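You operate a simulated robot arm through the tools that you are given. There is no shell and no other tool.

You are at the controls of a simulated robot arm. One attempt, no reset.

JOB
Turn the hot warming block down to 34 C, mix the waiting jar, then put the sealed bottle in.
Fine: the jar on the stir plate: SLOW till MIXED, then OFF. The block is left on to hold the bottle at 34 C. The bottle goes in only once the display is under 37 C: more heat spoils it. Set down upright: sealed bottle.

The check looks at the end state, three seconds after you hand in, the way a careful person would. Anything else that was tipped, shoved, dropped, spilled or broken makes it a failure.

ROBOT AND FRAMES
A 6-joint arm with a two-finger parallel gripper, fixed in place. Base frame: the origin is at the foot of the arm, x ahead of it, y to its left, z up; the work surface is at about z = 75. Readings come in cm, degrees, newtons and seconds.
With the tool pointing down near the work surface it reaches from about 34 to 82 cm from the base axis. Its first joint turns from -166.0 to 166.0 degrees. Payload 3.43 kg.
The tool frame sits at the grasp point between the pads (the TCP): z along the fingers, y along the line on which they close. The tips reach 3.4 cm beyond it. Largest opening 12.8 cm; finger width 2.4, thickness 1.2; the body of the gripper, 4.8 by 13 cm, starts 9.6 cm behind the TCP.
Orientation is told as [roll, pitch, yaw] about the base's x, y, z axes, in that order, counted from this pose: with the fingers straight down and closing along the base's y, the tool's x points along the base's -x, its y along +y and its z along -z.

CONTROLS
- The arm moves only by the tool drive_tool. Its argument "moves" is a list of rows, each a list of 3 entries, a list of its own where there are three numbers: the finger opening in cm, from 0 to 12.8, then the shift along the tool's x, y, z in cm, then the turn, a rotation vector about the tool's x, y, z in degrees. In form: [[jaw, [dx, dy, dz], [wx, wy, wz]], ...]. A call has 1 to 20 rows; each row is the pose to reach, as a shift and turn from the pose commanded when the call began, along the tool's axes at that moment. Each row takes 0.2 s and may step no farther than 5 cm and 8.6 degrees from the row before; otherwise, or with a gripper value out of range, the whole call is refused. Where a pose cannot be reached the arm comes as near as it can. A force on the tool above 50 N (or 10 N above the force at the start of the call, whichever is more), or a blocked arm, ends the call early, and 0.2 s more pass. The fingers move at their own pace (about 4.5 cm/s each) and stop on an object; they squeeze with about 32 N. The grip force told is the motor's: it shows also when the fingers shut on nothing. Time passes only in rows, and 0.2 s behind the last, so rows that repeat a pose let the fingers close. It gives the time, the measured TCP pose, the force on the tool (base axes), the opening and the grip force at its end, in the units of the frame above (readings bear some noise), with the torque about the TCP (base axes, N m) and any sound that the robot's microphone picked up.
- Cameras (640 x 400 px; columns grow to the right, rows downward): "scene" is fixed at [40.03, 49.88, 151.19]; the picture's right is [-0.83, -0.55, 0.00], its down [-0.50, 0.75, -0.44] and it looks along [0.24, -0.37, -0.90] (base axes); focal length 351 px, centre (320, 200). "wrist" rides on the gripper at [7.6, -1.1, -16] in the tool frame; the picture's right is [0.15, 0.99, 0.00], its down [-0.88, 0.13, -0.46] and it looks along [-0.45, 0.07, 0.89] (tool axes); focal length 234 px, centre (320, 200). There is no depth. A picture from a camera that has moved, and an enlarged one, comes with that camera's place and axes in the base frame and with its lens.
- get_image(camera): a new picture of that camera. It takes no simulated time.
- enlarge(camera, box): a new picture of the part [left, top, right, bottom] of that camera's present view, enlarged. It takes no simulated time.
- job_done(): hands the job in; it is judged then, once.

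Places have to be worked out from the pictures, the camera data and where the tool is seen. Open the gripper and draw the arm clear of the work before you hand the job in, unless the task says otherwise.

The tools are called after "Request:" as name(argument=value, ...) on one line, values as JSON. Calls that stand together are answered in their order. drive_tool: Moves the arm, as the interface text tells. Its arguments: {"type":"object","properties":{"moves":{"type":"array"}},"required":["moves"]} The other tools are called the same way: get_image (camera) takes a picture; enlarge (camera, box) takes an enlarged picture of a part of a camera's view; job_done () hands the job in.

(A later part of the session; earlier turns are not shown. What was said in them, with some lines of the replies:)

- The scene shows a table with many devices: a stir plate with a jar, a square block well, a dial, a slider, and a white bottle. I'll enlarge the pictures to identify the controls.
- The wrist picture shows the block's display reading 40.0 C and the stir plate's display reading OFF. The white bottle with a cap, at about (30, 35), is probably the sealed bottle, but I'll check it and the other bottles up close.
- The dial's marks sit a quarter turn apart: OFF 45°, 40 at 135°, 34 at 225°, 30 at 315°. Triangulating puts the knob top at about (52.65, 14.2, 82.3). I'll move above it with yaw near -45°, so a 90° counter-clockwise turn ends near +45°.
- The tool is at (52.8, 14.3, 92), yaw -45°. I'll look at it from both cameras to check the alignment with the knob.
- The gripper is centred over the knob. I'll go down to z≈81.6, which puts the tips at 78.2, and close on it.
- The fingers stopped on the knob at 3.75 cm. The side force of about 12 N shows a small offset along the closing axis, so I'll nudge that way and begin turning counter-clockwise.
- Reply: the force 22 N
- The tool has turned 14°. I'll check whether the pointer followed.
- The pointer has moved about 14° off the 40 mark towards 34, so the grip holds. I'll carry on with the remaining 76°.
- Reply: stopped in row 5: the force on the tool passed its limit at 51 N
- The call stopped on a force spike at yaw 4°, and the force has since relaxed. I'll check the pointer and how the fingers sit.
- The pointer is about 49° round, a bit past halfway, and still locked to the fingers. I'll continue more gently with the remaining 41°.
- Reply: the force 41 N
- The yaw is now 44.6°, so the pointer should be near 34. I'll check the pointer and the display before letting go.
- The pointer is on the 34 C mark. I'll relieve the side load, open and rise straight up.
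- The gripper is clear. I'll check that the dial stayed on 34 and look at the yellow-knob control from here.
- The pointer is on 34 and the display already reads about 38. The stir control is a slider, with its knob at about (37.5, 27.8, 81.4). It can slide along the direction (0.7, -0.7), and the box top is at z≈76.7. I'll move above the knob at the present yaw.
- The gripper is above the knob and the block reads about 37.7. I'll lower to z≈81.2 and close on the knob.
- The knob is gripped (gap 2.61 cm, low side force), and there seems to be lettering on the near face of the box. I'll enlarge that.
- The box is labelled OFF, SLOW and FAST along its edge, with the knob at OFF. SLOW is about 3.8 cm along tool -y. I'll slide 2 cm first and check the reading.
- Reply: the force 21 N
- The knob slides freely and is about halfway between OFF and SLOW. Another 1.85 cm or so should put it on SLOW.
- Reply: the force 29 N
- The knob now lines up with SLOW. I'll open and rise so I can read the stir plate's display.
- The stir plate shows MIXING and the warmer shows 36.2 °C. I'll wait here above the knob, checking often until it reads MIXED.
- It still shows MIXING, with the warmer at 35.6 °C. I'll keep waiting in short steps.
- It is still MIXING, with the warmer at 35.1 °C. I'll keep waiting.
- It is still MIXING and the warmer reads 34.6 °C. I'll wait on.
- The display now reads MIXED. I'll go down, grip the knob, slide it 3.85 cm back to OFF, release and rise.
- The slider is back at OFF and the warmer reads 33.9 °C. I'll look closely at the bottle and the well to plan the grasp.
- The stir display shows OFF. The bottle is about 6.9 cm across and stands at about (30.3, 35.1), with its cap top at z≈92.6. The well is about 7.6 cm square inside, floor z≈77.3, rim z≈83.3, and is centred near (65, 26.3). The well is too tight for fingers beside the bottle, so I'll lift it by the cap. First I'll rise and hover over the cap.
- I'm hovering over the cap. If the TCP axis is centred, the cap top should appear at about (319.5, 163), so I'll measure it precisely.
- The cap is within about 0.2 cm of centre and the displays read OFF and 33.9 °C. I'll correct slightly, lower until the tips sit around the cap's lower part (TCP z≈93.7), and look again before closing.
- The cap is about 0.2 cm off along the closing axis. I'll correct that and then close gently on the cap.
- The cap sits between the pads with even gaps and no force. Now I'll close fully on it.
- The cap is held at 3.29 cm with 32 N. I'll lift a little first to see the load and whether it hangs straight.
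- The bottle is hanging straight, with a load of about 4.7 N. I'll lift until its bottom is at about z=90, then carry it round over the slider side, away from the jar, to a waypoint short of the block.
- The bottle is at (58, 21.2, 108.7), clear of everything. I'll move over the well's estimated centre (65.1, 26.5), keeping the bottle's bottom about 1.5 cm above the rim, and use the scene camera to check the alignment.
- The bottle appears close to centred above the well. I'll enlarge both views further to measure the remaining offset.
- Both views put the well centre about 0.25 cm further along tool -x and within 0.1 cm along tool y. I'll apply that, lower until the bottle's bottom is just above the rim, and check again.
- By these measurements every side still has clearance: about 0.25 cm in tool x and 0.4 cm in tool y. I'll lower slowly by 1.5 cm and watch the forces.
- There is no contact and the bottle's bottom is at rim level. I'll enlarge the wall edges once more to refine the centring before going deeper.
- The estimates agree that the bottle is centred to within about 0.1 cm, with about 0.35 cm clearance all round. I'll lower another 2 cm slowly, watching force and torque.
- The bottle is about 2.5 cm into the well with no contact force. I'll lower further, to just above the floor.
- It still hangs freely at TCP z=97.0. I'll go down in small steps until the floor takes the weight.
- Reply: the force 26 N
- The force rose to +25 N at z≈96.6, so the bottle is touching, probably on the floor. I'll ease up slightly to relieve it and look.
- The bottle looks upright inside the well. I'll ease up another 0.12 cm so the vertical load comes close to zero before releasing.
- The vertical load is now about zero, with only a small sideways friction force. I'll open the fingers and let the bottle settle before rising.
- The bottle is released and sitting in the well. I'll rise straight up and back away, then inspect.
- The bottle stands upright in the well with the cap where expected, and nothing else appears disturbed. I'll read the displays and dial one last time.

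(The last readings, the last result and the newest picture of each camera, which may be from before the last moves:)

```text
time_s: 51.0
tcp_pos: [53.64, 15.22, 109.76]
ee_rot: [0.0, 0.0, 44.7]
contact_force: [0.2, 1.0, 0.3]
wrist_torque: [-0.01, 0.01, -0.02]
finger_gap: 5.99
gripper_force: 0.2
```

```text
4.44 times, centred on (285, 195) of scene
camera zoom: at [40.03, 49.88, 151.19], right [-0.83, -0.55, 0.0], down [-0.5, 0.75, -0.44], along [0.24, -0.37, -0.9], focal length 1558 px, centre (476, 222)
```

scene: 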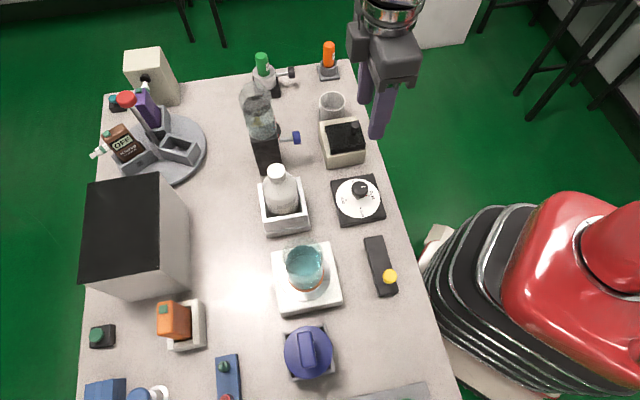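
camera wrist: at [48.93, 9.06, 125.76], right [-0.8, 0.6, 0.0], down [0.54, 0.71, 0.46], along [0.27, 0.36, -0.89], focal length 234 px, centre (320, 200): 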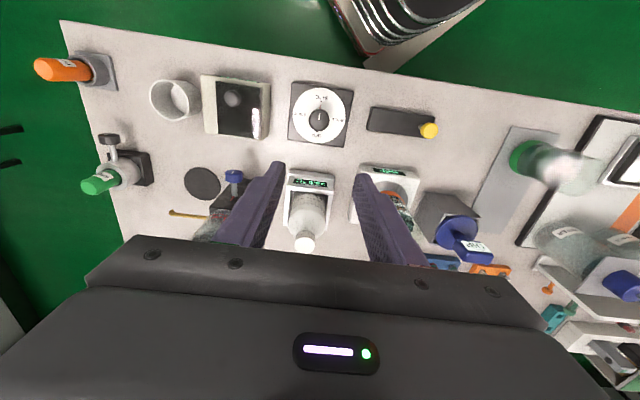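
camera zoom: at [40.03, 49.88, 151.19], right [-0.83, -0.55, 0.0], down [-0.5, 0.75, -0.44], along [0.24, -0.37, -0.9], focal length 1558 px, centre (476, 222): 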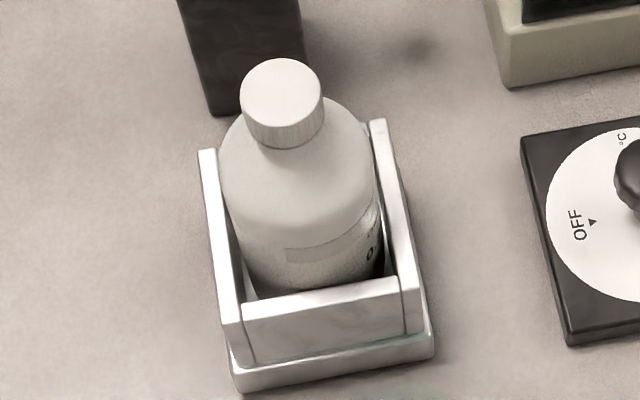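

The warmer reads 33.9 °C, the stir plate is OFF and the dial is on 34. Before handing in, I'll look at the other containers on the left to be sure the capped white bottle is the only sealed bottle that fits.

Request:
enlarge(camera="wrist", box=[480, 100, 640, 290])

Request:
enlarge(camera="wrist", box=[490, 115, 590, 205])

Request:
enlarge(camera="scene", box=[70, 300, 450, 400])

```text
2.11 times, centred on (560, 195) of wrist
camera zoom: at [48.93, 9.06, 125.76], right [-0.8, 0.6, 0.0], down [0.54, 0.71, 0.46], along [0.27, 0.36, -0.89], focal length 493 px, centre (-185, 210)
```

zoom: 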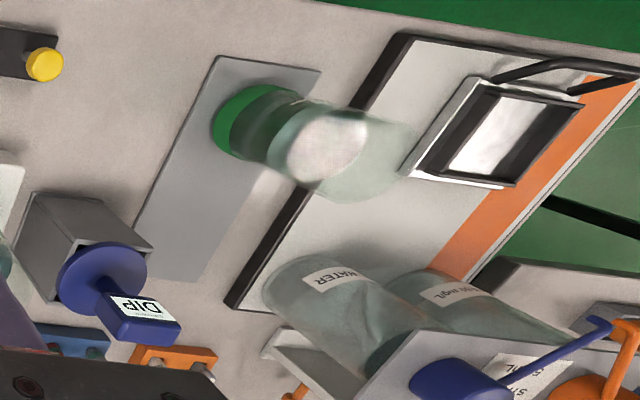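

```text
4.44 times, centred on (540, 160) of wrist
camera zoom: at [48.93, 9.06, 125.76], right [-0.8, 0.6, 0.0], down [0.54, 0.71, 0.46], along [0.27, 0.36, -0.89], focal length 1041 px, centre (-658, 378)
```

zoom: 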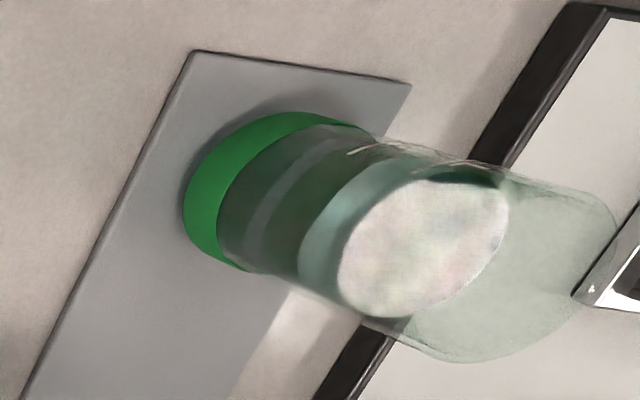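

```text
1.68 times, centred on (260, 350) of scene
camera zoom: at [40.03, 49.88, 151.19], right [-0.83, -0.55, 0.0], down [-0.5, 0.75, -0.44], along [0.24, -0.37, -0.9], focal length 591 px, centre (421, -53)
```

zoom: 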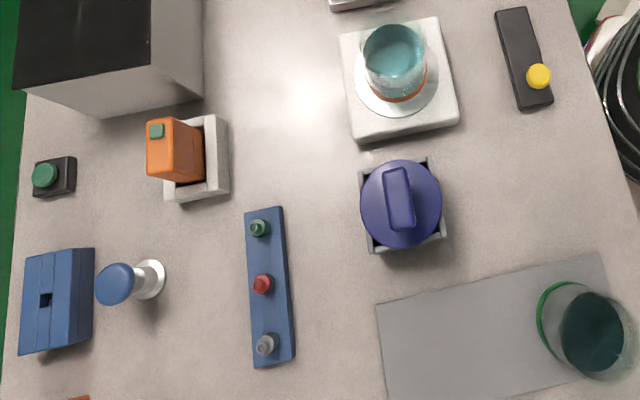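

All the other containers are open glasses or jars, so the capped white bottle is the right one. I'll back the arm clear towards its starting pose with the gripper open.

Request:
drive_tool(moves=[[8.0, [2, 2.7, -0.5], [0, 0, 0]], [10.0, [4, 5.4, -1], [0, 0, 0]], [12.5, [6.2, 8.2, -1.5], [0, 0, 0]], [12.5, [6.2, 8.2, -1.5], [0, 0, 0]], [12.5, [6.2, 8.2, -1.5], [0, 0, 0]], [12.5, [6.2, 8.2, -1.5], [0, 0, 0]]])

Request:
get_image(camera="scene")

Request:
get_image(camera="wrist")

```text
time_s: 52.4
tcp_pos: [43.54, 16.89, 111.18]
ee_rot: [-0.1, 0.1, 44.5]
contact_force: [-0.8, 0.1, -0.4]
wrist_torque: [-0.01, 0.02, 0.01]
finger_gap: 12.52
gripper_force: 0.0
```

```text
taken
```

scene: 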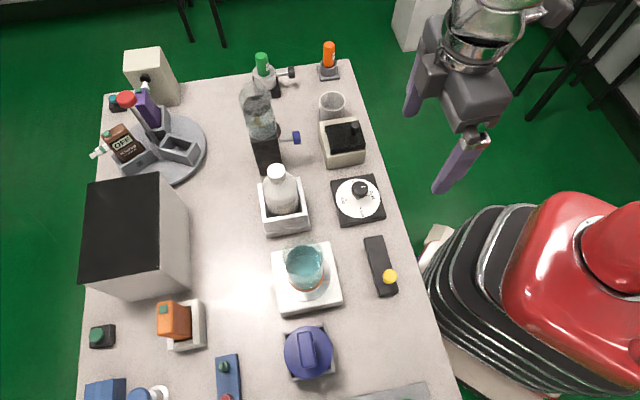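

```text
taken
camera wrist: at [38.91, 10.83, 127.17], right [-0.8, 0.6, 0.0], down [0.54, 0.71, 0.46], along [0.28, 0.36, -0.89], focal length 234 px, centre (320, 200)
```

wrist: 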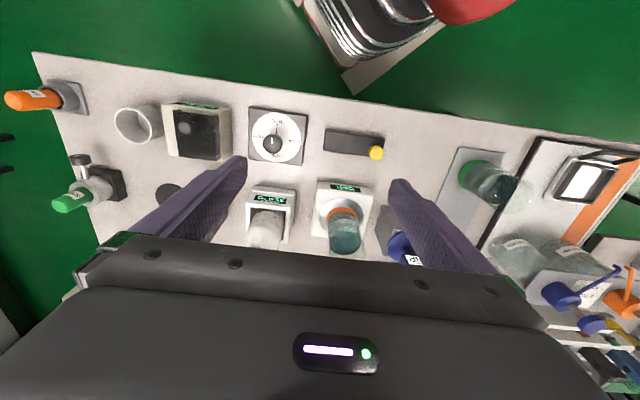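

The final pictures show the dial on 34 C, the block on and holding about 34 °C, and the stir plate OFF after it showed MIXED. The sealed bottle is upright in the well and the arm is clear with the gripper open, so I'm handing in.

Request:
job_done()

```text
The job is handed in.
```

The job is handed in: the block is set to 34 C, the jar is mixed, and the sealed bottle is in the well.

- **Warming block:** I turned the dial from 40 C to the 34 C mark and left the block on. The display fell to 34.0 °C and was holding at 33.9 °C when I last read it.
- **Jar:** I slid the stir control to SLOW and waited until the display read MIXED. I then slid it back to OFF, and the display confirmed OFF.
- **Bottle:** I lifted the capped white bottle by its cap after the display was under 37 C and lowered it upright into the well. It was the only capped bottle I could see. It met light contact at the floor of the well, and the last pictures show it standing straight.

Nothing else looked moved, tipped or spilled in the final pictures. The arm is back near its starting position with the gripper open.
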